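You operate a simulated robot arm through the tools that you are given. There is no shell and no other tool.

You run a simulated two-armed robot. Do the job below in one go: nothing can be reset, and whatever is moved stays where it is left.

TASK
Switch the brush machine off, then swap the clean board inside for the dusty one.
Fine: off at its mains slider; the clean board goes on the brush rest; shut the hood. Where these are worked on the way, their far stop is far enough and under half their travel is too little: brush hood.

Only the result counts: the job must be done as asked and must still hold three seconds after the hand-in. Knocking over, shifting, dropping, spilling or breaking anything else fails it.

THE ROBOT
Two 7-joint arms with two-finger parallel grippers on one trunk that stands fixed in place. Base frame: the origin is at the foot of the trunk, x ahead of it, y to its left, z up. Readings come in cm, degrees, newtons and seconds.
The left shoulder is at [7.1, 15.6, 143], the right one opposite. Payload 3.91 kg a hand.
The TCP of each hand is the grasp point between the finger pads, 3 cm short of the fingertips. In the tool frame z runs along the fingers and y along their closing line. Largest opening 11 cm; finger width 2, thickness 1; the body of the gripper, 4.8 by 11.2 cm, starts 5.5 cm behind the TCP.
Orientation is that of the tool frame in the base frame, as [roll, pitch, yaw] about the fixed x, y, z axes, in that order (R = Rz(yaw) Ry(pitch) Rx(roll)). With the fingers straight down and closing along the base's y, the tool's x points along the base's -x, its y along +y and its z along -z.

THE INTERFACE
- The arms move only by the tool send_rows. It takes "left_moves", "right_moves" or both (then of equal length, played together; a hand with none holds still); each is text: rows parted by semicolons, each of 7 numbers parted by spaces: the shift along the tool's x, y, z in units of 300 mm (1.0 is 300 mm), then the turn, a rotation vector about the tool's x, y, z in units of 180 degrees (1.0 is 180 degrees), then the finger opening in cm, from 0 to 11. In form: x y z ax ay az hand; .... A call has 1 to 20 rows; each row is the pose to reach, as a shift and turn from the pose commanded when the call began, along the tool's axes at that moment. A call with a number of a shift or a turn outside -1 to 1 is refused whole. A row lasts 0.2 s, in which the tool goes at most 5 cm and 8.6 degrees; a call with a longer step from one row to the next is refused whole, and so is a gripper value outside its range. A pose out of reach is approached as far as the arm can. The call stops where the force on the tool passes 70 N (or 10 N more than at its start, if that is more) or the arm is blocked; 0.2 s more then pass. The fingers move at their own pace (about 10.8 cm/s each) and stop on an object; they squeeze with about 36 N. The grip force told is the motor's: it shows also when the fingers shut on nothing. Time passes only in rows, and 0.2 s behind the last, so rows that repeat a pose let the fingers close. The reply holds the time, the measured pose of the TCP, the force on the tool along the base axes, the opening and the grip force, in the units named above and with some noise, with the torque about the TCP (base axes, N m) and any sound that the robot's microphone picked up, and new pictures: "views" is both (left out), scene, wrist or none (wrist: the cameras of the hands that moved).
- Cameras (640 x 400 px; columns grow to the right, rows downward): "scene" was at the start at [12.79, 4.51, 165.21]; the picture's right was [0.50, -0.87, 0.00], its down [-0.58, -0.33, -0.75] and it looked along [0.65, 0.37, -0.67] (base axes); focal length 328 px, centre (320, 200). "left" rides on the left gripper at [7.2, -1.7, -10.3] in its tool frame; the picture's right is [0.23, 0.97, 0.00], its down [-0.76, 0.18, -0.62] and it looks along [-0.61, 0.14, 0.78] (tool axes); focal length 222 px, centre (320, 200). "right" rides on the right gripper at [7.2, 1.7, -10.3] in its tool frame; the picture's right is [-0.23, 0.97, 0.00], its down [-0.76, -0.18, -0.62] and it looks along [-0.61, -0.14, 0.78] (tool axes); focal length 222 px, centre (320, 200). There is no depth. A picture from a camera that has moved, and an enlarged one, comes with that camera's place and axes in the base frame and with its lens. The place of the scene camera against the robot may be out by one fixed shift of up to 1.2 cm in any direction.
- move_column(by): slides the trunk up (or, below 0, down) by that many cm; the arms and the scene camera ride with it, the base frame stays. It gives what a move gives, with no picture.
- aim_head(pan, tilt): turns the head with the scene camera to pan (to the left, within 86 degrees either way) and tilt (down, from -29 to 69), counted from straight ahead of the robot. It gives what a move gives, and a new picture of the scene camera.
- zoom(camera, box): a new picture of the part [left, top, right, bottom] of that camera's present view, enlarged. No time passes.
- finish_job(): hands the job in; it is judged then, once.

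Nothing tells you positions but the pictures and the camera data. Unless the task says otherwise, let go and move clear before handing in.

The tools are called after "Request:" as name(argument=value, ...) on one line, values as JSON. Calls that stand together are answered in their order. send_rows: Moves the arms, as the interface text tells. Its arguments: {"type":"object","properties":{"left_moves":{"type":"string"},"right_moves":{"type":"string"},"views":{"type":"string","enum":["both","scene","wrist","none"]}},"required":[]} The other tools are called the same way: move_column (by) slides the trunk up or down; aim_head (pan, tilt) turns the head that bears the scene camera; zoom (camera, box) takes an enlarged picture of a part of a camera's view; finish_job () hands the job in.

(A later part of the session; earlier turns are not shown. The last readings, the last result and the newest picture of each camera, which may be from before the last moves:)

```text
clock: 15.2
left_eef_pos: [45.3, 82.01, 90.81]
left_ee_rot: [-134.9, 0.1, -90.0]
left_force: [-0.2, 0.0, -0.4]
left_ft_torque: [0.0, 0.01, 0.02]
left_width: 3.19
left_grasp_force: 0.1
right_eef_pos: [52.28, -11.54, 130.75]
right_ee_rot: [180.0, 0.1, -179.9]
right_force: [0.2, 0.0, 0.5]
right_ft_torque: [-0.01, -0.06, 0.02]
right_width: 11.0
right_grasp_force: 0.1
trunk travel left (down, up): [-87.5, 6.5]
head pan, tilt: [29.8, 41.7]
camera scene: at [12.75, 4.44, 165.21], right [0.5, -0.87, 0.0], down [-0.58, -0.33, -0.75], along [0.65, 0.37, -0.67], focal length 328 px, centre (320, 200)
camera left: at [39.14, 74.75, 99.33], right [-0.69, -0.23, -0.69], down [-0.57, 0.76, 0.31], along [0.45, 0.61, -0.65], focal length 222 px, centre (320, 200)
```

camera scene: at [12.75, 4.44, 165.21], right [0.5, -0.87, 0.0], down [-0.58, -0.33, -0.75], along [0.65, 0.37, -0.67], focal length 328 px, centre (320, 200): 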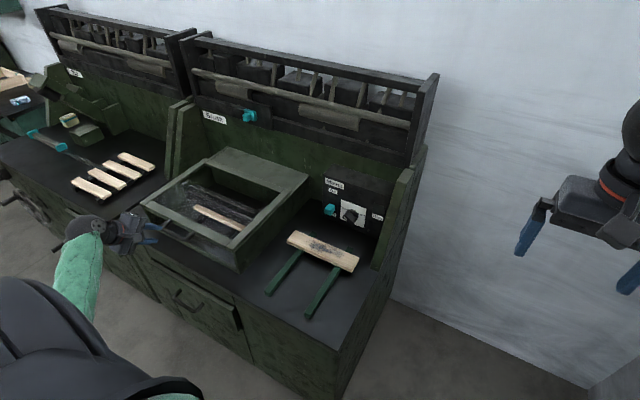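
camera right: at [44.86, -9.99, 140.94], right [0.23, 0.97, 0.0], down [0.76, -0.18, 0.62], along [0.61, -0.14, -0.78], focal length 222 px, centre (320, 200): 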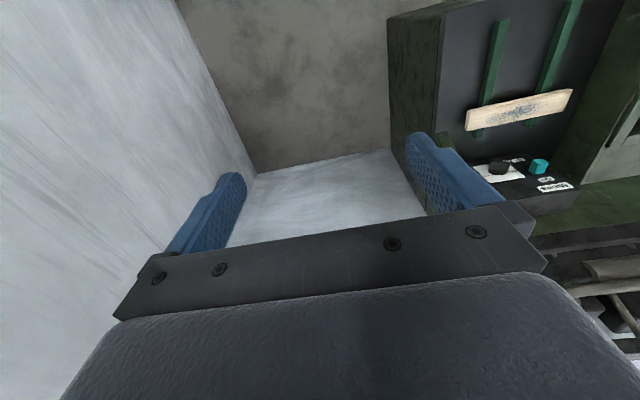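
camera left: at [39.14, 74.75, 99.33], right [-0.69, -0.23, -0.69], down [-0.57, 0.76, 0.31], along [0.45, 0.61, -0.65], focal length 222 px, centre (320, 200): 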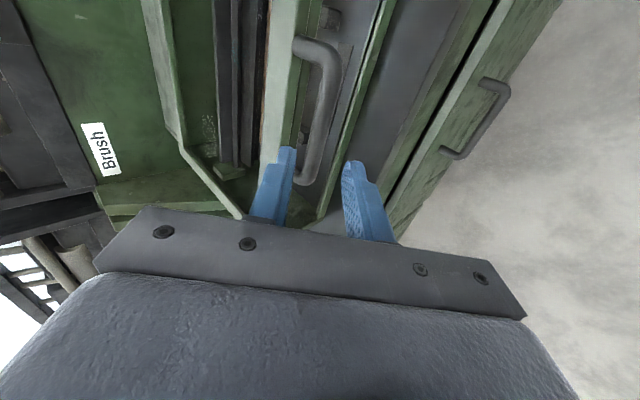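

I'll zoom in to check the bar against the two fingers.

Request:
zoom(camera="left", box=[230, 10, 420, 250])

Request:
zoom(camera="scene", box=[90, 180, 220, 270])

```text
1.67 times, centred on (325, 130) of left
camera zoom: at [39.14, 74.75, 99.33], right [-0.69, -0.23, -0.69], down [-0.57, 0.76, 0.31], along [0.45, 0.61, -0.65], focal length 370 px, centre (312, 317)
```

zoom: 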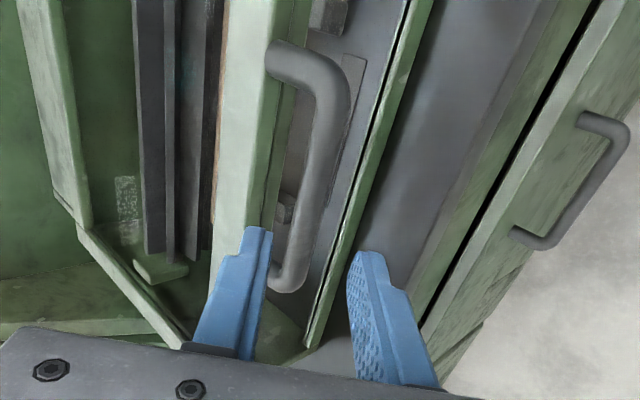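

```text
4.44 times, centred on (155, 225) of scene
camera zoom: at [12.75, 4.44, 165.21], right [0.5, -0.87, 0.0], down [-0.58, -0.33, -0.75], along [0.65, 0.37, -0.67], focal length 1460 px, centre (1053, 89)
```

zoom: 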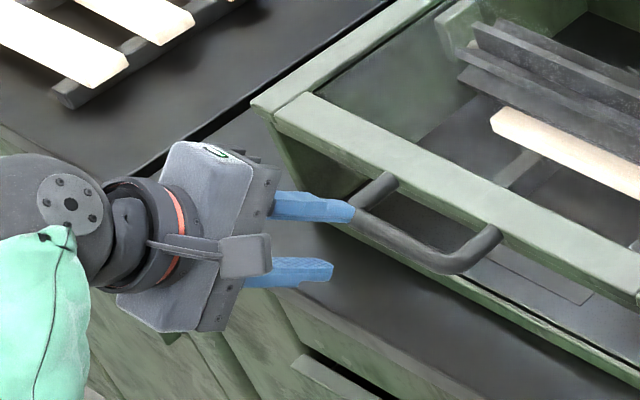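

The bar sits squarely on the approach line, 8.2 cm ahead. I'll advance 7.2 cm and close on it.

Request:
send_rows(left_moves="0 0 0.08 0 0 0 3.2; 0 0 0.16 0 0 0 3.2; 0 0 0.24 0 0 0 3.2; 0 0 0.24 0 0 0 0; 0 0 0.24 0 0 0 0; 0 0 0.24 0 0 0 0", views="both")

```text
clock: 16.6
left_eef_pos: [50.48, 81.81, 85.68]
left_ee_rot: [-135.0, 0.1, -89.9]
left_force: [3.0, 3.1, 5.9]
left_ft_torque: [0.17, -0.06, 0.09]
left_width: 1.58
left_grasp_force: 45.2
right_eef_pos: [52.22, -11.64, 130.83]
right_ee_rot: [179.9, 0.0, -179.9]
right_force: [0.5, -0.4, 0.9]
right_ft_torque: [-0.02, 0.0, -0.03]
right_width: 10.98
right_grasp_force: 0.1
trunk travel left (down, up): [-87.5, 6.5]
head pan, tilt: [29.8, 41.7]
camera scene: at [12.75, 4.44, 165.22], right [0.5, -0.87, 0.0], down [-0.58, -0.33, -0.75], along [0.65, 0.37, -0.67], focal length 328 px, centre (320, 200)
camera left: at [44.45, 74.63, 94.09], right [-0.69, -0.23, -0.69], down [-0.57, 0.76, 0.32], along [0.45, 0.61, -0.65], focal length 222 px, centre (320, 200)
```

scene: 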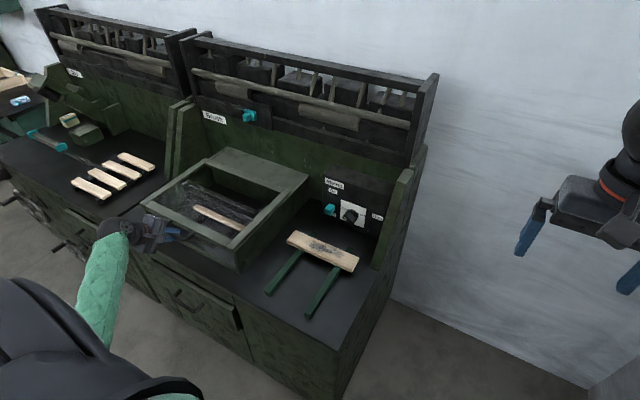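
left: 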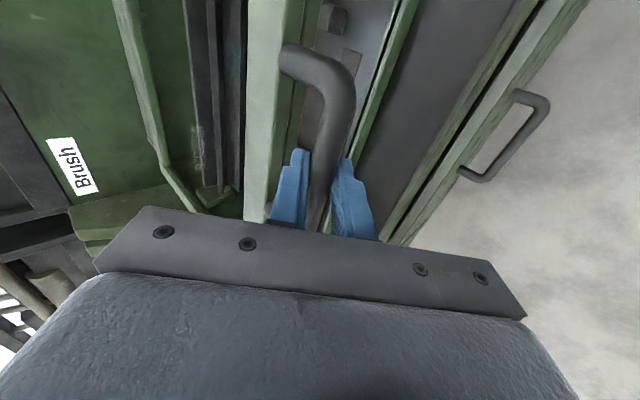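

I have the bar gripped at 1.6 cm. I'll lift the first 10° along the arc about the hinge near x 88 and watch the forces.

Request:
send_rows(left_moves="0 -0.0372 -0.0387 0 0 0 0; 0 -0.0766 -0.0757 0 0 0 0; 0 -0.117 -0.1107 0 0 0 0; 0 -0.1593 -0.1443 0 0 0 0", views="scene")

```text
clock: 17.6
left_eef_pos: [50.98, 81.91, 92.03]
left_ee_rot: [-135.1, -0.1, -90.0]
left_force: [16.4, -3.5, -9.3]
left_ft_torque: [-0.25, 0.06, -0.41]
left_width: 1.56
left_grasp_force: 45.5
right_eef_pos: [52.48, -11.56, 130.61]
right_ee_rot: [180.0, 0.0, -180.0]
right_force: [0.1, 0.7, -0.8]
right_ft_torque: [0.01, -0.02, -0.03]
right_width: 11.01
right_grasp_force: 0.1
trunk travel left (down, up): [-87.5, 6.5]
head pan, tilt: [29.8, 41.7]
camera scene: at [13.01, 4.51, 165.18], right [0.5, -0.87, 0.0], down [-0.58, -0.33, -0.74], along [0.65, 0.37, -0.67], focal length 328 px, centre (320, 200)
```

scene: 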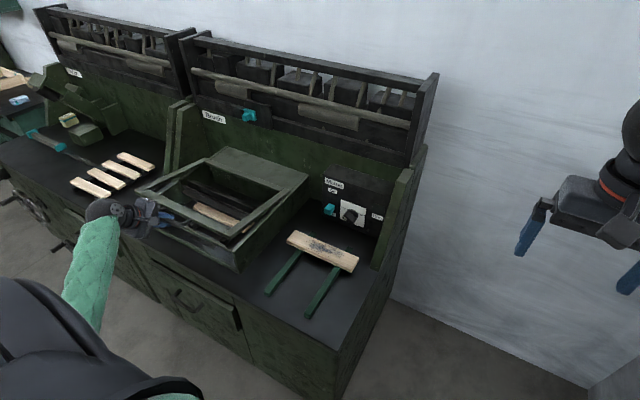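

The hood opens well. The +16 N pull in x says my arc should come a bit more forward, so I'll correct it and go on to 30°.

Request:
send_rows(left_moves="0 -0.049 -0.024 0 0 0 0; 0 -0.0985 -0.0481 0 0 0 0; 0 -0.1945 -0.0964 0 0 0 0; 0 -0.2942 -0.1362 0 0 0 0; 0 -0.3972 -0.1671 0 0 0 0", views="scene")

```text
clock: 18.8
left_eef_pos: [55.57, 81.88, 104.72]
left_ee_rot: [-134.9, 0.2, -89.9]
left_force: [-24.9, -4.0, 10.1]
left_ft_torque: [-0.31, 0.08, -0.34]
left_width: 1.58
left_grasp_force: 45.0
right_eef_pos: [52.1, -11.83, 130.87]
right_ee_rot: [179.9, 0.1, -180.0]
right_force: [-0.2, -0.4, 0.4]
right_ft_torque: [0.01, -0.01, -0.03]
right_width: 11.0
right_grasp_force: 0.0
trunk travel left (down, up): [-87.5, 6.5]
head pan, tilt: [29.8, 41.7]
camera scene: at [12.44, 4.3, 165.26], right [0.5, -0.87, 0.0], down [-0.58, -0.33, -0.75], along [0.65, 0.37, -0.66], focal length 328 px, centre (320, 200)
```

scene: 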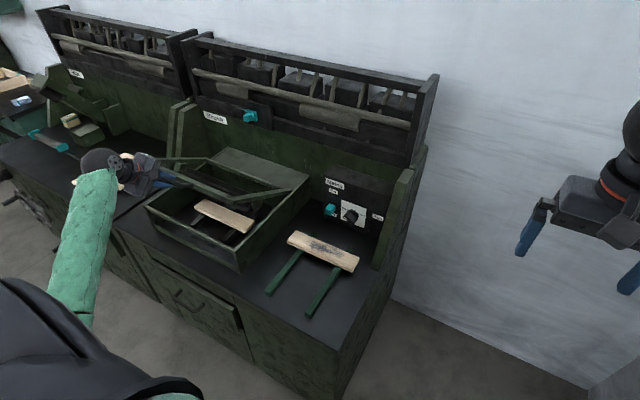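

The brush rolls up with the hood, leaving the clean board exposed on its rails. I've re-fitted the arc from the measured points (radius about 37.1 cm) and will continue to 60°.

Request:
send_rows(left_moves="0 0.0047 -0.0132 0 0 0 0; 0 -0.1004 -0.0372 0 0 0 0; 0 -0.2074 -0.0523 0 0 0 0; 0 -0.3149 -0.058 0 0 0 0; 0 -0.4228 -0.0542 0 0 0 0; 0 -0.5299 -0.041 0 0 0 0; 0 -0.6354 -0.0184 0 0 0 0", views="both")

```text
clock: 20.4
left_eef_pos: [68.73, 82.02, 118.2]
left_ee_rot: [-135.0, 0.1, -89.9]
left_force: [-6.2, 1.7, 7.1]
left_ft_torque: [-0.78, -0.09, -0.95]
left_width: 1.59
left_grasp_force: 44.9
right_eef_pos: [52.37, -11.56, 130.85]
right_ee_rot: [-179.9, 0.1, 180.0]
right_force: [0.2, -0.2, 0.1]
right_ft_torque: [0.01, 0.01, -0.05]
right_width: 10.99
right_grasp_force: 0.1
trunk travel left (down, up): [-87.5, 6.5]
head pan, tilt: [29.8, 41.7]
camera scene: at [12.73, 4.37, 165.23], right [0.5, -0.87, 0.0], down [-0.58, -0.33, -0.75], along [0.65, 0.37, -0.67], focal length 328 px, centre (320, 200)
camera left: at [62.58, 74.7, 126.56], right [-0.69, -0.23, -0.69], down [-0.57, 0.76, 0.31], along [0.45, 0.61, -0.65], focal length 222 px, centre (320, 200)
```

scene: 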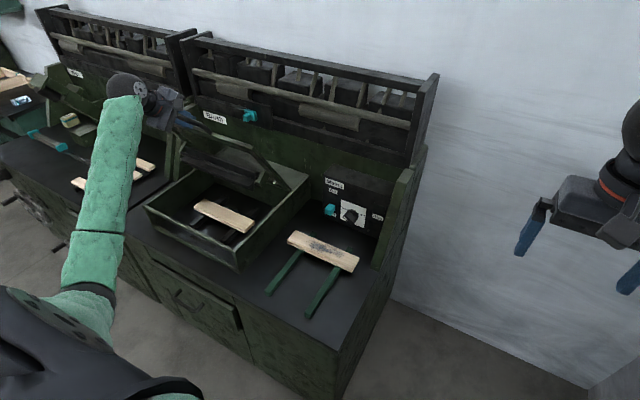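
left: 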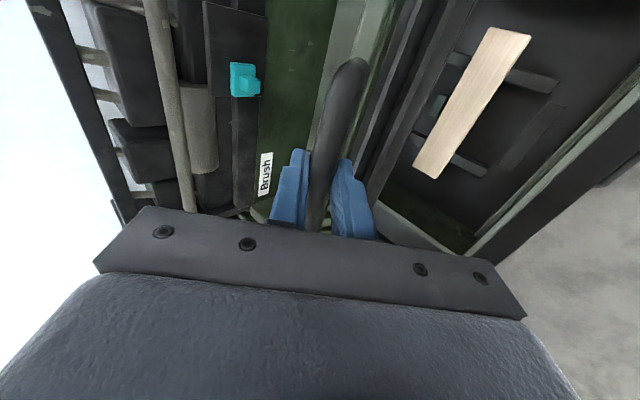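

At 60° open the forces are small. I'll look at the cyan fitting on the wall behind the hood and the space the hood swings into.

Request:
zoom(camera="left", box=[170, 10, 350, 210])

Request:
zoom(camera="scene", box=[150, 80, 310, 210])

Request:
zoom(camera="scene", box=[225, 95, 275, 135])

Request:
zoom(camera="scene", box=[140, 180, 280, 275])

```text
2.00 times, centred on (260, 110) of left
camera zoom: at [62.58, 74.7, 126.56], right [-0.69, -0.23, -0.69], down [-0.57, 0.76, 0.31], along [0.45, 0.61, -0.65], focal length 444 px, centre (440, 380)
```

zoom: 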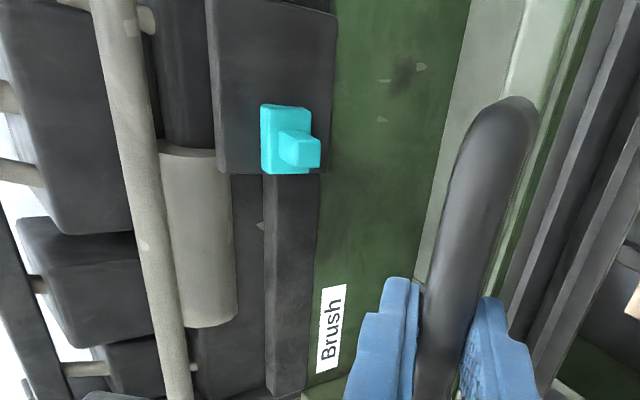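

```text
3.08 times, centred on (230, 145) of scene
camera zoom: at [12.73, 4.37, 165.23], right [0.5, -0.87, 0.0], down [-0.58, -0.33, -0.75], along [0.65, 0.37, -0.67], focal length 1011 px, centre (597, 369)
```

zoom: 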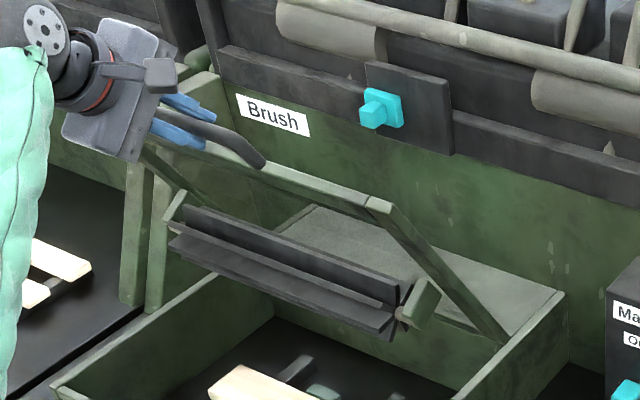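

```text
10.00 times, centred on (250, 115) of scene
camera zoom: at [12.73, 4.37, 165.23], right [0.5, -0.87, 0.0], down [-0.58, -0.33, -0.75], along [0.65, 0.37, -0.67], focal length 3285 px, centre (1020, 1050)
```

zoom: 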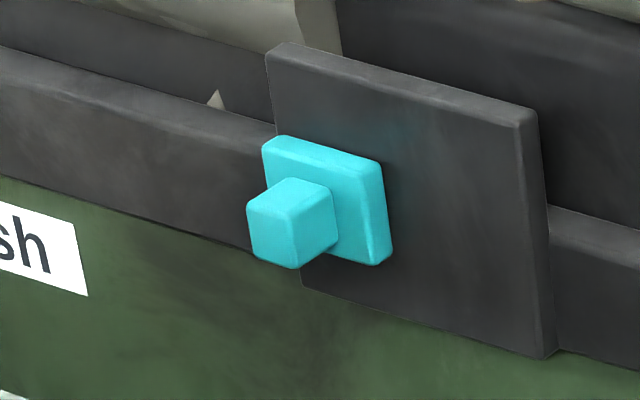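

```text
4.21 times, centred on (210, 228) of scene
camera zoom: at [12.73, 4.37, 165.23], right [0.5, -0.87, 0.0], down [-0.58, -0.33, -0.75], along [0.65, 0.37, -0.67], focal length 1383 px, centre (783, 84)
```

zoom: 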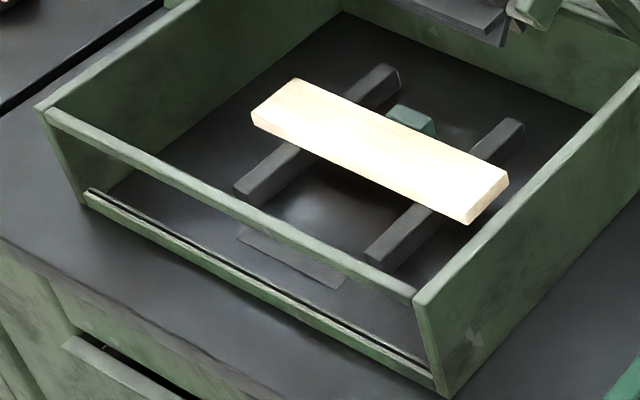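

The cyan wall fitting is clear of the hood's path, so I'll leave it alone. I'll continue opening toward 80°.

Request:
send_rows(left_moves="0 -0.1032 0.0316 0 0 0 0; 0 -0.2032 0.0721 0 0 0 0; 0 -0.2993 0.1211 0 0 0 0; 0 -0.3906 0.1784 0 0 0 0", views="scene")

```text
clock: 21.4
left_eef_pos: [80.98, 82.03, 122.72]
left_ee_rot: [-134.9, 0.1, -89.8]
left_force: [-3.1, 10.3, 17.0]
left_ft_torque: [-0.64, -0.17, -0.72]
left_width: 1.57
left_grasp_force: 45.2
right_eef_pos: [52.26, -11.61, 130.85]
right_ee_rot: [180.0, 0.0, -179.9]
right_force: [0.5, -1.0, -0.3]
right_ft_torque: [0.01, 0.01, -0.02]
right_width: 10.98
right_grasp_force: 0.1
trunk travel left (down, up): [-87.5, 6.5]
head pan, tilt: [29.8, 41.7]
camera scene: at [12.73, 4.39, 165.23], right [0.5, -0.87, 0.0], down [-0.58, -0.33, -0.75], along [0.65, 0.37, -0.67], focal length 328 px, centre (320, 200)
```

scene: 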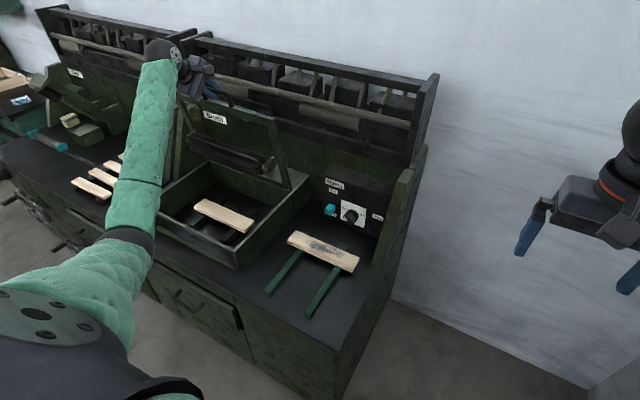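

The hood is at about 80° and still moving freely. I'll continue in small steps to find its stop.

Request:
send_rows(left_moves="0 -0.0957 0.0556 0 0 0 0; 0 -0.1758 0.1278 0 0 0 0", views="none")

```text
clock: 22.0
left_eef_pos: [87.79, 81.9, 123.17]
left_ee_rot: [-135.2, 0.0, -90.0]
left_force: [1.1, -5.9, -4.8]
left_ft_torque: [0.54, -0.22, 0.49]
left_width: 1.6
left_grasp_force: 44.9
right_eef_pos: [52.45, -11.52, 130.66]
right_ee_rot: [180.0, -0.1, 180.0]
right_force: [0.2, -0.1, 0.3]
right_ft_torque: [0.0, -0.02, 0.01]
right_width: 10.98
right_grasp_force: 0.2
trunk travel left (down, up): [-87.5, 6.5]
head pan, tilt: [29.8, 41.7]
```

At about 90° with no stop felt yet. I'll try a little further.

Request:
send_rows(left_moves="0 -0.0735 0.0792 0 0 0 0; 0 -0.1402 0.1638 0 0 0 0", views="both")

```text
clock: 22.6
left_eef_pos: [94.31, 81.93, 122.98]
left_ee_rot: [-135.1, 0.1, -90.0]
left_force: [0.5, -16.2, -9.4]
left_ft_torque: [0.41, -0.13, 0.48]
left_width: 1.56
left_grasp_force: 45.2
right_eef_pos: [52.49, -11.66, 130.68]
right_ee_rot: [-180.0, -0.1, -179.9]
right_force: [-0.7, 0.0, -0.1]
right_ft_torque: [-0.02, 0.02, -0.01]
right_width: 10.96
right_grasp_force: 0.0
trunk travel left (down, up): [-87.5, 6.5]
head pan, tilt: [29.8, 41.7]
camera scene: at [12.99, 4.3, 165.18], right [0.5, -0.87, 0.0], down [-0.58, -0.33, -0.75], along [0.65, 0.37, -0.67], focal length 328 px, centre (320, 200)
camera left: at [88.14, 74.74, 131.29], right [-0.69, -0.23, -0.69], down [-0.57, 0.76, 0.32], along [0.45, 0.61, -0.65], focal length 222 px, centre (320, 200)
```

scene: 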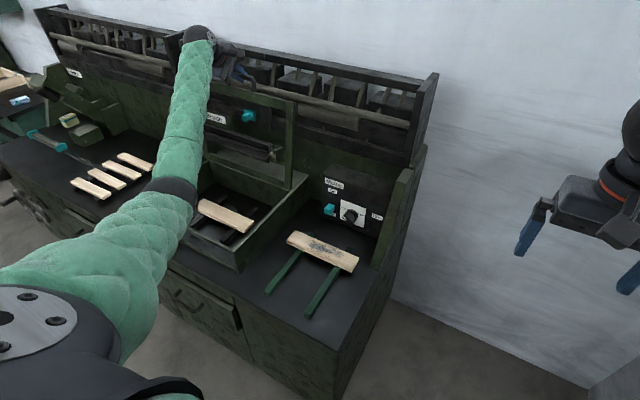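
left: 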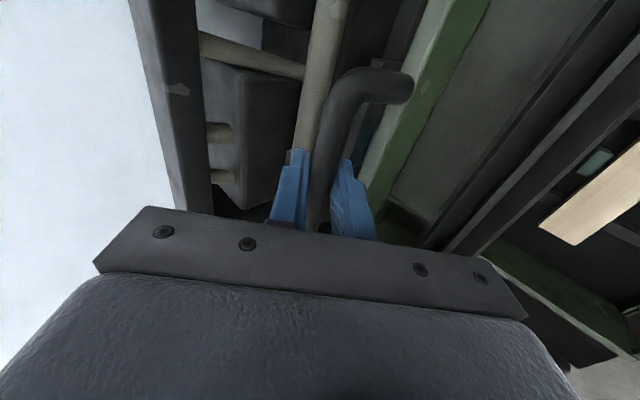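

The hood is now about 10° past vertical. I'll check the clearance of the fingers and hood from the rack before deciding whether to go further.

Request:
zoom(camera="left", box=[240, 40, 440, 250])

Request:
zoom(camera="scene", box=[180, 50, 320, 200])

```text
1.90 times, centred on (340, 145) of left
camera zoom: at [88.14, 74.74, 131.29], right [-0.69, -0.23, -0.69], down [-0.57, 0.76, 0.32], along [0.45, 0.61, -0.65], focal length 423 px, centre (282, 305)
```

zoom: 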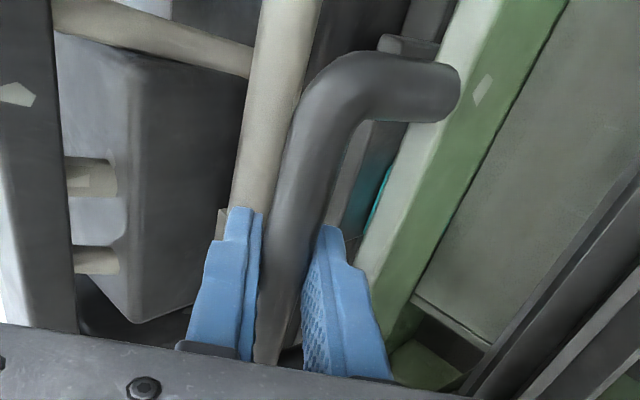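

```text
2.67 times, centred on (250, 125) of scene
camera zoom: at [12.99, 4.3, 165.18], right [0.5, -0.87, 0.0], down [-0.58, -0.33, -0.75], along [0.65, 0.37, -0.67], focal length 876 px, centre (507, 400)
```

zoom: 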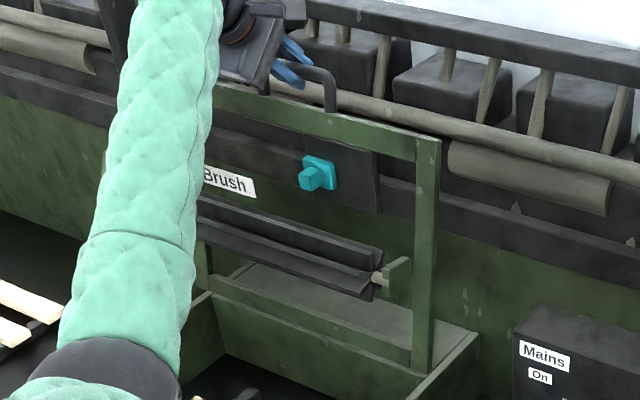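

The fingers clear the rack pipe, and the hood leans back past vertical. I'll loosen the grip slightly, still caging the bar, to see whether the hood stays put.

Request:
send_rows(left_moves="0 0 0 0 0 0 2.6; 0 0 0 0 0 0 2.6; 0 0 0 0 0 0 2.6", views="both")

```text
clock: 23.4
left_eef_pos: [93.97, 82.27, 123.1]
left_ee_rot: [-135.0, 0.0, -89.9]
left_force: [-0.3, 0.4, 0.6]
left_ft_torque: [-0.02, 0.04, 0.01]
left_width: 2.6
left_grasp_force: 0.1
right_eef_pos: [52.24, -11.56, 130.88]
right_ee_rot: [179.9, -0.1, -180.0]
right_force: [-0.4, 0.5, -0.2]
right_ft_torque: [0.0, -0.01, 0.03]
right_width: 10.99
right_grasp_force: 0.0
trunk travel left (down, up): [-87.5, 6.5]
head pan, tilt: [29.8, 41.7]
camera scene: at [12.7, 4.53, 165.22], right [0.5, -0.87, 0.0], down [-0.58, -0.33, -0.75], along [0.65, 0.37, -0.67], focal length 328 px, centre (320, 200)
camera left: at [87.82, 75.04, 131.48], right [-0.69, -0.23, -0.69], down [-0.57, 0.76, 0.31], along [0.45, 0.61, -0.65], focal length 222 px, centre (320, 200)
```

scene: 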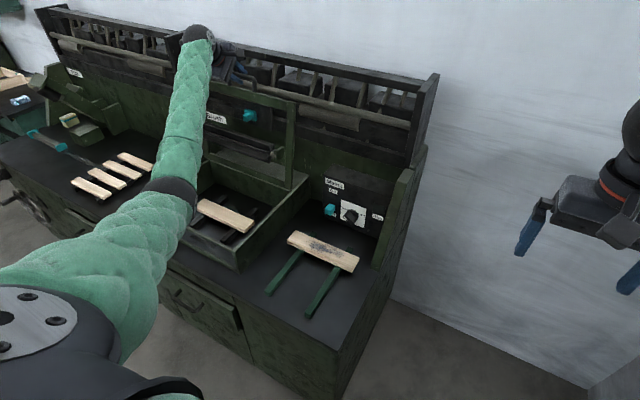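
left: 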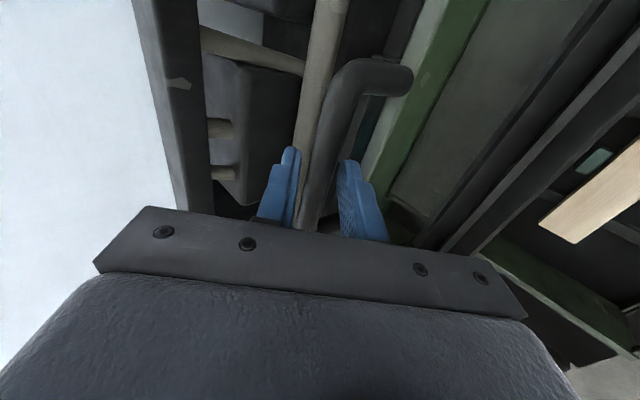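

The hood holds by itself, with zero force on the hand. I'll back the hand out along its own axis.

Request:
send_rows(left_moves="0 0 -0.08 0 0 0 3; 0 0 -0.2 0 0 0 3; 0 0 -0.34 0 0 0 3; 0 0 -0.48 0 0 0 3", views="scene")

```text
clock: 24.4
left_eef_pos: [83.5, 81.81, 133.61]
left_ee_rot: [-135.0, 0.0, -89.9]
left_force: [0.6, 0.3, 0.3]
left_ft_torque: [0.0, -0.02, 0.03]
left_width: 3.01
left_grasp_force: 0.1
right_eef_pos: [52.27, -11.6, 130.74]
right_ee_rot: [180.0, 0.0, 180.0]
right_force: [0.4, -0.2, -0.3]
right_ft_torque: [0.01, -0.03, -0.03]
right_width: 11.01
right_grasp_force: 0.1
trunk travel left (down, up): [-87.5, 6.5]
head pan, tilt: [29.8, 41.7]
camera scene: at [12.64, 4.44, 165.22], right [0.5, -0.87, 0.0], down [-0.58, -0.33, -0.75], along [0.65, 0.37, -0.67], focal length 328 px, centre (320, 200)
```

scene: 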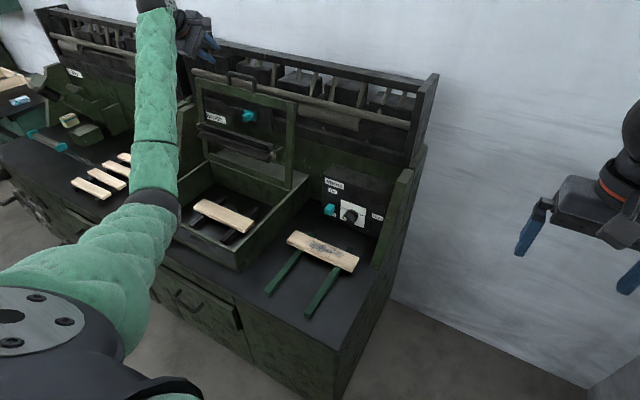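

The hood stays open. Before reaching inside I'll move the left hand to a safe spot over the bench front with the fingers pointing down, then lower the trunk for better reach.

Request:
send_rows(left_moves="0.021 0.077 -0.108 -0.0417 0 0 5; 0.042 0.153 -0.216 -0.0833 0 0 8; 0.064 0.23 -0.324 -0.125 0 0 11; 0.085 0.307 -0.432 -0.1667 0 0 11; 0.106 0.383 -0.54 -0.2083 0 0 11; 0.127 0.46 -0.648 -0.25 0 0 11", views="wrist")

Request:
move_column(by=-32)

Request:
aim_head(pan=35, tilt=32)

```text
clock: 25.8
left_eef_pos: [60.11, 77.76, 137.4]
left_ee_rot: [179.8, 0.0, -90.1]
left_force: [-0.2, -0.8, 0.2]
left_ft_torque: [-0.01, -0.05, -0.01]
left_width: 11.0
left_grasp_force: 0.0
right_eef_pos: [52.11, -11.76, 130.84]
right_ee_rot: [180.0, 0.1, 179.9]
right_force: [0.0, -0.2, -0.2]
right_ft_torque: [0.05, 0.0, -0.02]
right_width: 10.99
right_grasp_force: 0.0
trunk travel left (down, up): [-87.5, 6.5]
head pan, tilt: [29.8, 41.7]
camera left: at [61.75, 70.53, 147.58], right [-0.97, -0.23, 0.0], down [-0.18, 0.76, 0.62], along [-0.14, 0.61, -0.78], focal length 222 px, centre (320, 200)
```

left: 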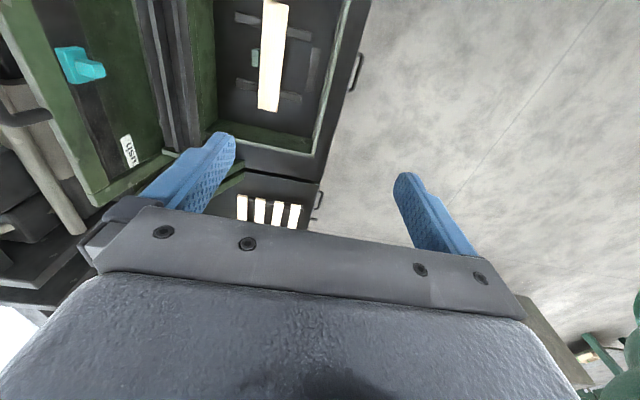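

```text
clock: 29.0
left_eef_pos: [60.32, 77.9, 105.3]
left_ee_rot: [180.0, 0.0, -89.9]
left_force: [0.4, -0.1, 0.4]
left_ft_torque: [0.02, 0.02, 0.01]
left_width: 10.99
left_grasp_force: 0.1
right_eef_pos: [52.22, -11.56, 98.78]
right_ee_rot: [180.0, 0.1, -180.0]
right_force: [-0.7, 0.5, -0.4]
right_ft_torque: [0.0, 0.01, -0.01]
right_width: 11.0
right_grasp_force: 0.1
trunk travel left (down, up): [-55.5, 38.5]
head pan, tilt: [29.8, 41.7]
```

```text
clock: 29.7
left_eef_pos: [60.19, 77.96, 105.22]
left_ee_rot: [180.0, 0.0, -89.8]
left_force: [-0.7, -1.1, 0.8]
left_ft_torque: [0.01, 0.03, 0.01]
left_width: 11.03
left_grasp_force: 0.0
right_eef_pos: [52.32, -11.52, 98.65]
right_ee_rot: [-180.0, 0.1, 180.0]
right_force: [0.3, -1.0, 0.5]
right_ft_torque: [0.0, 0.04, -0.03]
right_width: 11.0
right_grasp_force: 0.1
trunk travel left (down, up): [-55.5, 38.5]
head pan, tilt: [35.0, 32.0]
camera scene: at [12.83, 5.45, 134.68], right [0.57, -0.82, 0.0], down [-0.43, -0.3, -0.85], along [0.69, 0.49, -0.53], focal length 328 px, centre (320, 200)
```

scene: 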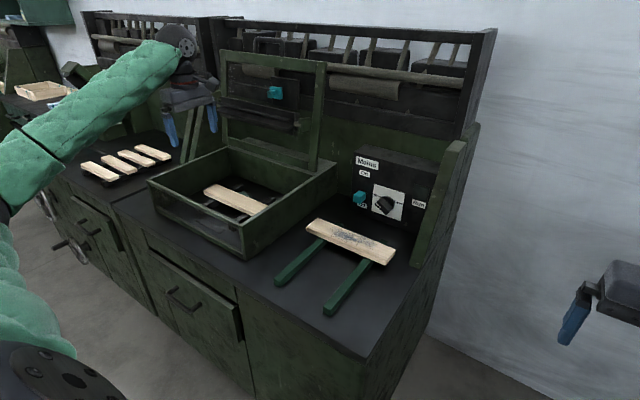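

The view is good: the hood is standing open and the clean board is exposed. I'll move the left hand over it for a precise look.

Request:
send_rows(left_moves="0.049 -0.098 0.044 0 0 0 11; 0.098 -0.197 0.088 0 0 0 11; 0.148 -0.295 0.133 0 0 0 11; 0.197 -0.393 0.177 0 0 0 11; 0.197 -0.393 0.177 0 0 0 11", views="both")

```text
clock: 30.9
left_eef_pos: [71.81, 72.34, 100.38]
left_ee_rot: [180.0, 0.0, -89.9]
left_force: [-0.2, -0.4, -0.3]
left_ft_torque: [-0.02, 0.0, 0.01]
left_width: 10.99
left_grasp_force: 0.1
right_eef_pos: [52.2, -11.64, 98.78]
right_ee_rot: [-179.9, 0.1, -180.0]
right_force: [-1.1, -0.5, 1.0]
right_ft_torque: [-0.02, -0.05, 0.02]
right_width: 11.0
right_grasp_force: 0.0
trunk travel left (down, up): [-55.5, 38.5]
head pan, tilt: [35.0, 32.0]
camera scene: at [12.76, 5.45, 134.7], right [0.57, -0.82, 0.0], down [-0.43, -0.3, -0.85], along [0.69, 0.49, -0.53], focal length 328 px, centre (320, 200)
camera left: at [73.44, 65.05, 110.54], right [-0.97, -0.23, 0.0], down [-0.18, 0.76, 0.62], along [-0.14, 0.61, -0.78], focal length 222 px, centre (320, 200)
```

scene: 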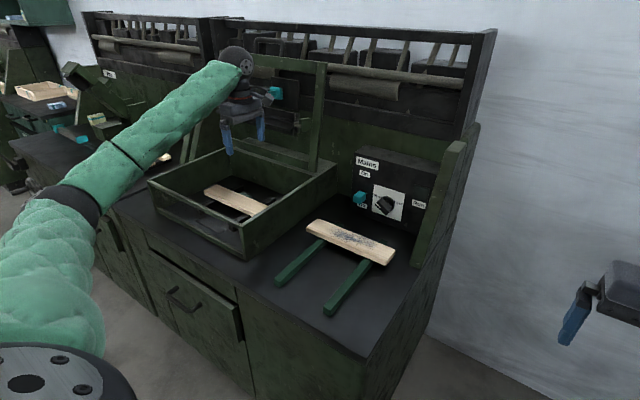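
left: 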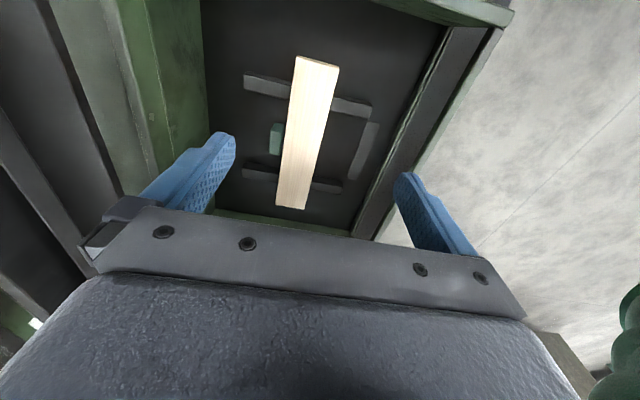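

Request:
zoom(camera="left", box=[210, 30, 410, 230])

Request:
zoom(camera="scene", box=[140, 140, 350, 270])

Request:
zoom(camera="scene", box=[260, 200, 410, 330])

```text
2.00 times, centred on (310, 130) of left
camera zoom: at [73.44, 65.05, 110.54], right [-0.97, -0.23, 0.0], down [-0.18, 0.76, 0.62], along [-0.14, 0.61, -0.78], focal length 444 px, centre (340, 340)
```

zoom: 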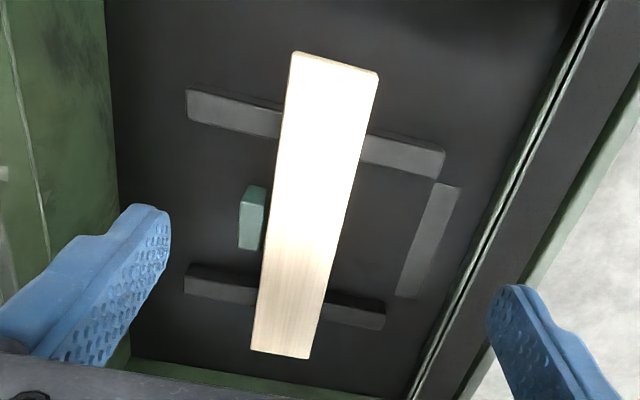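

```text
3.05 times, centred on (245, 205) of scene
camera zoom: at [12.76, 5.45, 134.7], right [0.57, -0.82, 0.0], down [-0.43, -0.3, -0.85], along [0.69, 0.49, -0.53], focal length 1001 px, centre (549, 185)
```

zoom: 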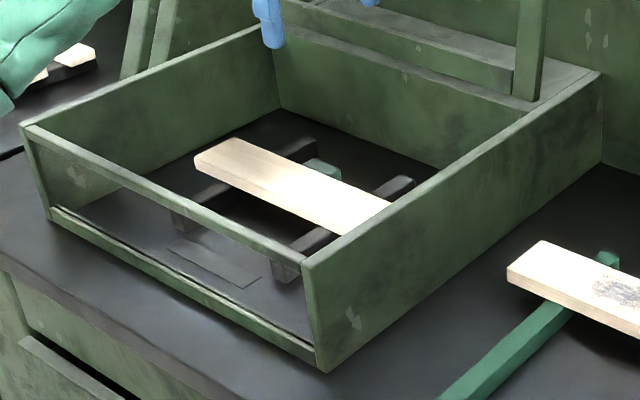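

```text
3.08 times, centred on (335, 265) of scene
camera zoom: at [12.76, 5.45, 134.7], right [0.57, -0.82, 0.0], down [-0.43, -0.3, -0.85], along [0.69, 0.49, -0.53], focal length 1011 px, centre (274, 0)
```

zoom: 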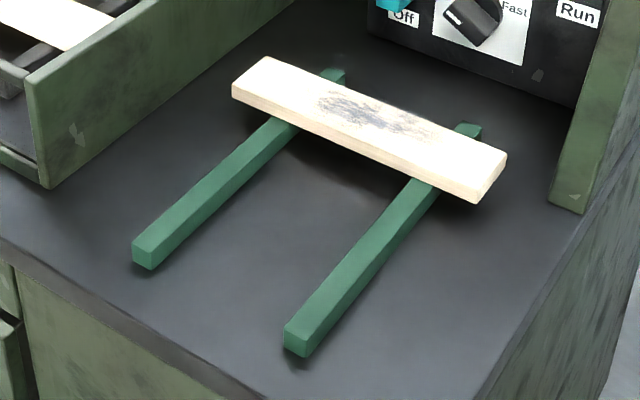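

The clean board spans about x 70–75.4, y 69–94, with its top at z 77.5, and a small green block sits behind its middle. I'll grip it off-centre at y 77, between the right rail and that block, so I'm moving to a pre-grasp above that point.

Request:
send_rows(left_moves="-0.056 -0.008 0.134 0 0 0 8.5; -0.111 -0.015 0.268 0 0 0 8.5; -0.167 -0.023 0.403 0 0 0 8.5; -0.167 -0.023 0.403 0 0 0 8.5", views="both")

Request:
send_rows(left_moves="0 0 0 0 0 0 8.5", views="none")

Request:
send_rows(left_moves="0 0 0 0 0 0 8.5", views="none")

Request:
zoom(camera="left", box=[150, 30, 450, 230])

```text
clock: 31.9
left_eef_pos: [72.56, 77.05, 88.17]
left_ee_rot: [180.0, 0.0, -89.9]
left_force: [-0.1, -0.6, -0.2]
left_ft_torque: [0.03, -0.01, -0.02]
left_width: 8.49
left_grasp_force: 0.1
right_eef_pos: [52.19, -11.55, 98.87]
right_ee_rot: [-179.9, 0.0, -179.9]
right_force: [0.9, 0.8, 0.1]
right_ft_torque: [-0.07, -0.01, 0.01]
right_width: 10.97
right_grasp_force: 0.2
trunk travel left (down, up): [-55.5, 38.5]
head pan, tilt: [35.0, 32.0]
camera scene: at [12.77, 5.4, 134.7], right [0.57, -0.82, 0.0], down [-0.43, -0.3, -0.85], along [0.69, 0.49, -0.53], focal length 328 px, centre (320, 200)
camera left: at [74.21, 69.86, 98.43], right [-0.97, -0.23, 0.0], down [-0.18, 0.76, 0.62], along [-0.14, 0.61, -0.78], focal length 222 px, centre (320, 200)
```

scene: 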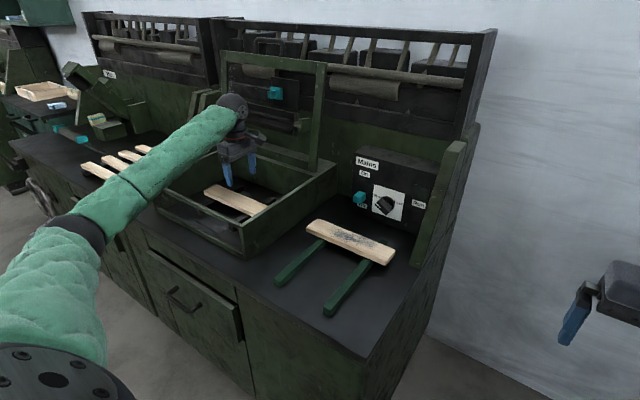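
left: 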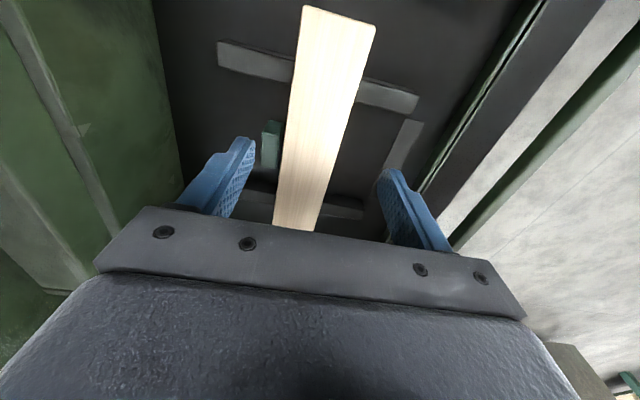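

```text
clock: 32.3
left_eef_pos: [72.54, 77.14, 88.08]
left_ee_rot: [180.0, 0.1, -89.9]
left_force: [0.6, 0.7, -0.4]
left_ft_torque: [0.0, -0.02, 0.0]
left_width: 8.5
left_grasp_force: 0.0
right_eef_pos: [52.25, -11.72, 98.76]
right_ee_rot: [-180.0, 0.1, 179.9]
right_force: [0.5, -0.1, -0.5]
right_ft_torque: [0.02, 0.05, 0.01]
right_width: 11.03
right_grasp_force: 0.1
trunk travel left (down, up): [-55.5, 38.5]
head pan, tilt: [35.0, 32.0]
```

```text
clock: 32.7
left_eef_pos: [72.69, 77.11, 88.19]
left_ee_rot: [-179.9, 0.0, -89.9]
left_force: [1.0, -0.4, 0.0]
left_ft_torque: [0.01, 0.0, 0.04]
left_width: 8.52
left_grasp_force: 0.1
right_eef_pos: [52.26, -11.55, 98.72]
right_ee_rot: [-180.0, 0.0, -180.0]
right_force: [0.1, -0.2, -0.2]
right_ft_torque: [0.01, 0.0, -0.02]
right_width: 11.02
right_grasp_force: 0.1
trunk travel left (down, up): [-55.5, 38.5]
head pan, tilt: [35.0, 32.0]
```

```text
2.00 times, centred on (300, 130) of left
camera zoom: at [74.26, 69.88, 98.38], right [-0.97, -0.23, 0.0], down [-0.18, 0.76, 0.62], along [-0.14, 0.61, -0.78], focal length 444 px, centre (360, 340)
```

zoom: 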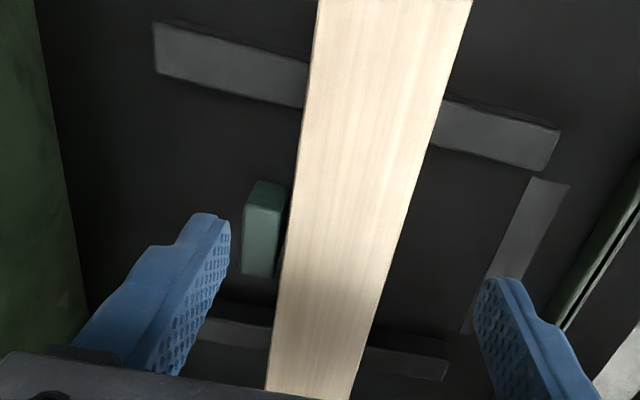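

I'm aligned. I'll lower the open fingers on either side of the board, about 10 cm.

Request:
send_rows(left_moves="0.01 -0.005 0.12 0 0 0 8.5; 0.01 -0.005 0.24 0 0 0 8.5; 0.01 -0.005 0.3 0 0 0 8.5; 0.01 -0.005 0.34 0 0 0 8.5; 0.01 -0.005 0.34 0 0 0 8.5", views="both")

```text
clock: 33.9
left_eef_pos: [72.73, 76.66, 77.77]
left_ee_rot: [-180.0, 0.0, -89.9]
left_force: [-0.4, -0.1, 0.4]
left_ft_torque: [0.04, 0.0, 0.0]
left_width: 8.5
left_grasp_force: 0.0
right_eef_pos: [52.22, -11.52, 98.65]
right_ee_rot: [-179.9, 0.0, 180.0]
right_force: [0.0, 0.6, -0.4]
right_ft_torque: [-0.04, -0.03, -0.01]
right_width: 10.99
right_grasp_force: 0.1
trunk travel left (down, up): [-55.5, 38.5]
head pan, tilt: [35.0, 32.0]
camera scene: at [12.84, 5.43, 134.68], right [0.57, -0.82, 0.0], down [-0.43, -0.3, -0.85], along [0.69, 0.49, -0.53], focal length 328 px, centre (320, 200)
camera left: at [74.4, 69.51, 88.03], right [-0.97, -0.23, 0.0], down [-0.18, 0.76, 0.62], along [-0.14, 0.61, -0.78], focal length 222 px, centre (320, 200)
```

scene: 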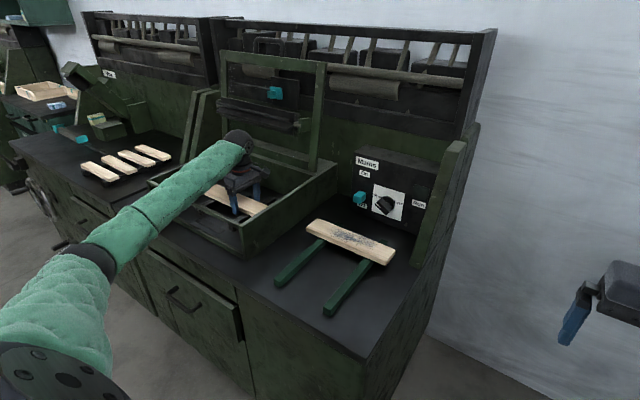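
left: 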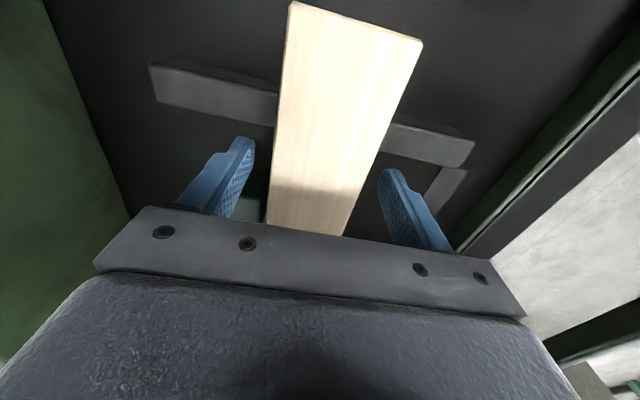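

The fingers straddle the board cleanly with no contact. I'll close on it.

Request:
send_rows(left_moves="0 0 0 0 0 0 4; 0 0 0 0 0 0 3; 0 0 0 0 0 0 2; 0 0 0 0 0 0 2", views="wrist")

```text
clock: 34.9
left_eef_pos: [72.78, 76.73, 77.77]
left_ee_rot: [-179.9, 0.0, -89.9]
left_force: [-0.9, 0.4, 0.2]
left_ft_torque: [0.04, -0.05, 0.02]
left_width: 5.94
left_grasp_force: 35.7
right_eef_pos: [52.3, -11.54, 98.75]
right_ee_rot: [-180.0, 0.1, 179.9]
right_force: [-0.2, -0.7, 0.2]
right_ft_torque: [-0.02, 0.01, 0.0]
right_width: 11.0
right_grasp_force: 0.2
trunk travel left (down, up): [-55.5, 38.5]
head pan, tilt: [35.0, 32.0]
camera left: at [74.41, 69.52, 88.03], right [-0.97, -0.23, 0.0], down [-0.18, 0.76, 0.62], along [-0.14, 0.61, -0.78], focal length 222 px, centre (320, 200)
```

left: 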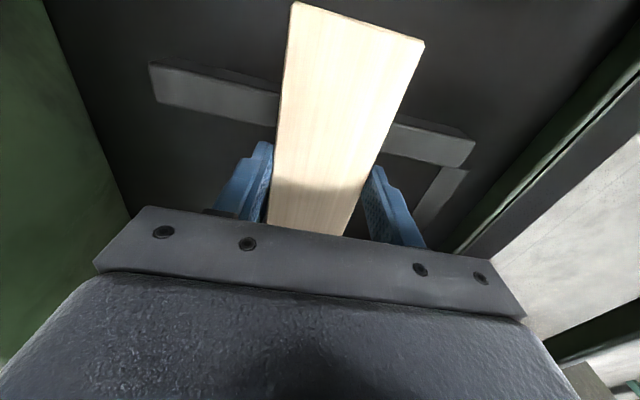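

The board is gripped at 5.94 cm wide. I'll lift it straight up, clear of the box walls.

Request:
send_rows(left_moves="0 0 -0.03 0 0 0 2; 0 0 -0.08 0 0 0 2; 0 0 -0.16 0 0 0 2; 0 0 -0.26 0 0 0 2; 0 0 -0.36 0 0 0 2; 0 0 -0.46 0 0 0 2; 0 0 -0.56 0 0 0 2; 0 0 -0.62 0 0 0 2", views="both")

```text
clock: 36.7
left_eef_pos: [72.63, 76.61, 96.53]
left_ee_rot: [180.0, 0.0, -89.9]
left_force: [0.4, -0.2, -1.8]
left_ft_torque: [-0.06, 0.01, -0.01]
left_width: 5.92
left_grasp_force: 36.0
right_eef_pos: [52.33, -11.48, 98.7]
right_ee_rot: [180.0, 0.0, -180.0]
right_force: [0.6, -0.6, -0.4]
right_ft_torque: [0.01, 0.02, -0.04]
right_width: 10.99
right_grasp_force: 0.1
trunk travel left (down, up): [-55.5, 38.5]
head pan, tilt: [35.0, 32.0]
camera scene: at [12.83, 5.44, 134.68], right [0.57, -0.82, 0.0], down [-0.43, -0.3, -0.85], along [0.69, 0.49, -0.53], focal length 328 px, centre (320, 200)
camera left: at [74.31, 69.43, 106.74], right [-0.97, -0.23, 0.0], down [-0.18, 0.76, 0.62], along [-0.14, 0.61, -0.78], focal length 222 px, centre (320, 200)
```

scene: 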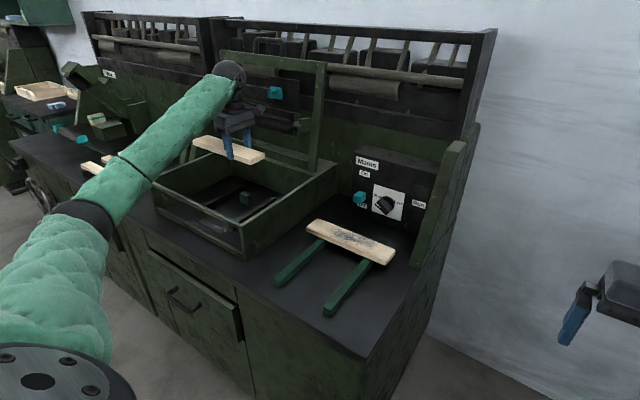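
left: 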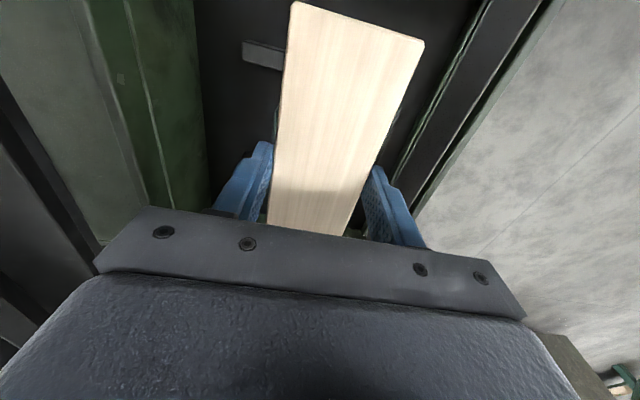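

The board is held level and weighs about 2 N. I'll glance inside the emptied machine to see its supports before carrying the board over.

Request:
zoom(camera="scene", box=[145, 130, 345, 265])

```text
2.96 times, centred on (245, 198) of scene
camera zoom: at [12.83, 5.44, 134.68], right [0.57, -0.82, 0.0], down [-0.43, -0.3, -0.85], along [0.69, 0.49, -0.53], focal length 973 px, centre (542, 207)
```

zoom: 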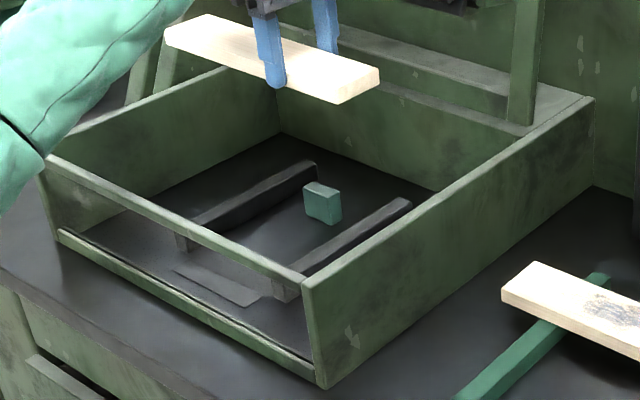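

The machine has two dark rails and a small green back-stop block. I'll carry the clean board right, toward the front part of the rest.

Request:
send_rows(left_moves="0.05 0.01 0 0 0 0 2; 0.14 0.03 0 0 0 0 2; 0.24 0.05 0 0 0 0 2; 0.34 0.07 0 0 0 0 2; 0.44 0.09 0 0 0 0 2; 0.54 0.115 0 0 0 0 2; 0.64 0.14 0 0 0 0 2; 0.74 0.16 0 0 0 0 2; 0.84 0.18 0 0 0 0 2; 0.91 0.195 0 0 0 0 2; 0.95 0.2 0 0 0 0 2", views="scene")

```text
clock: 39.1
left_eef_pos: [66.78, 48.19, 96.28]
left_ee_rot: [180.0, 0.0, -90.0]
left_force: [-0.4, -0.1, -0.4]
left_ft_torque: [-0.07, 0.0, -0.02]
left_width: 5.93
left_grasp_force: 36.0
right_eef_pos: [52.34, -11.62, 98.75]
right_ee_rot: [-180.0, 0.0, -180.0]
right_force: [0.8, 1.8, -0.1]
right_ft_torque: [-0.03, 0.01, -0.01]
right_width: 10.99
right_grasp_force: 0.1
trunk travel left (down, up): [-55.5, 38.5]
head pan, tilt: [35.0, 32.0]
camera scene: at [12.85, 5.44, 134.68], right [0.57, -0.82, 0.0], down [-0.43, -0.3, -0.85], along [0.69, 0.49, -0.53], focal length 328 px, centre (320, 200)
```

scene: 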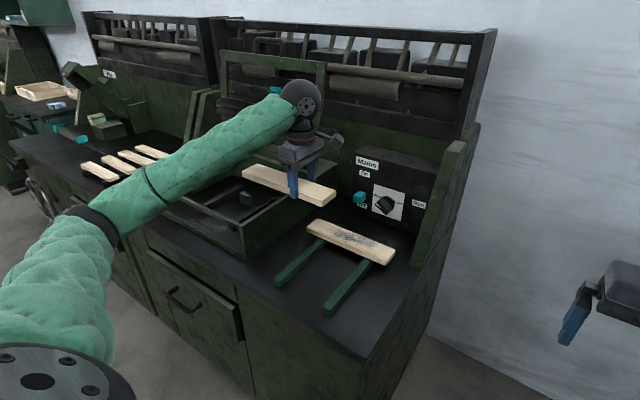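

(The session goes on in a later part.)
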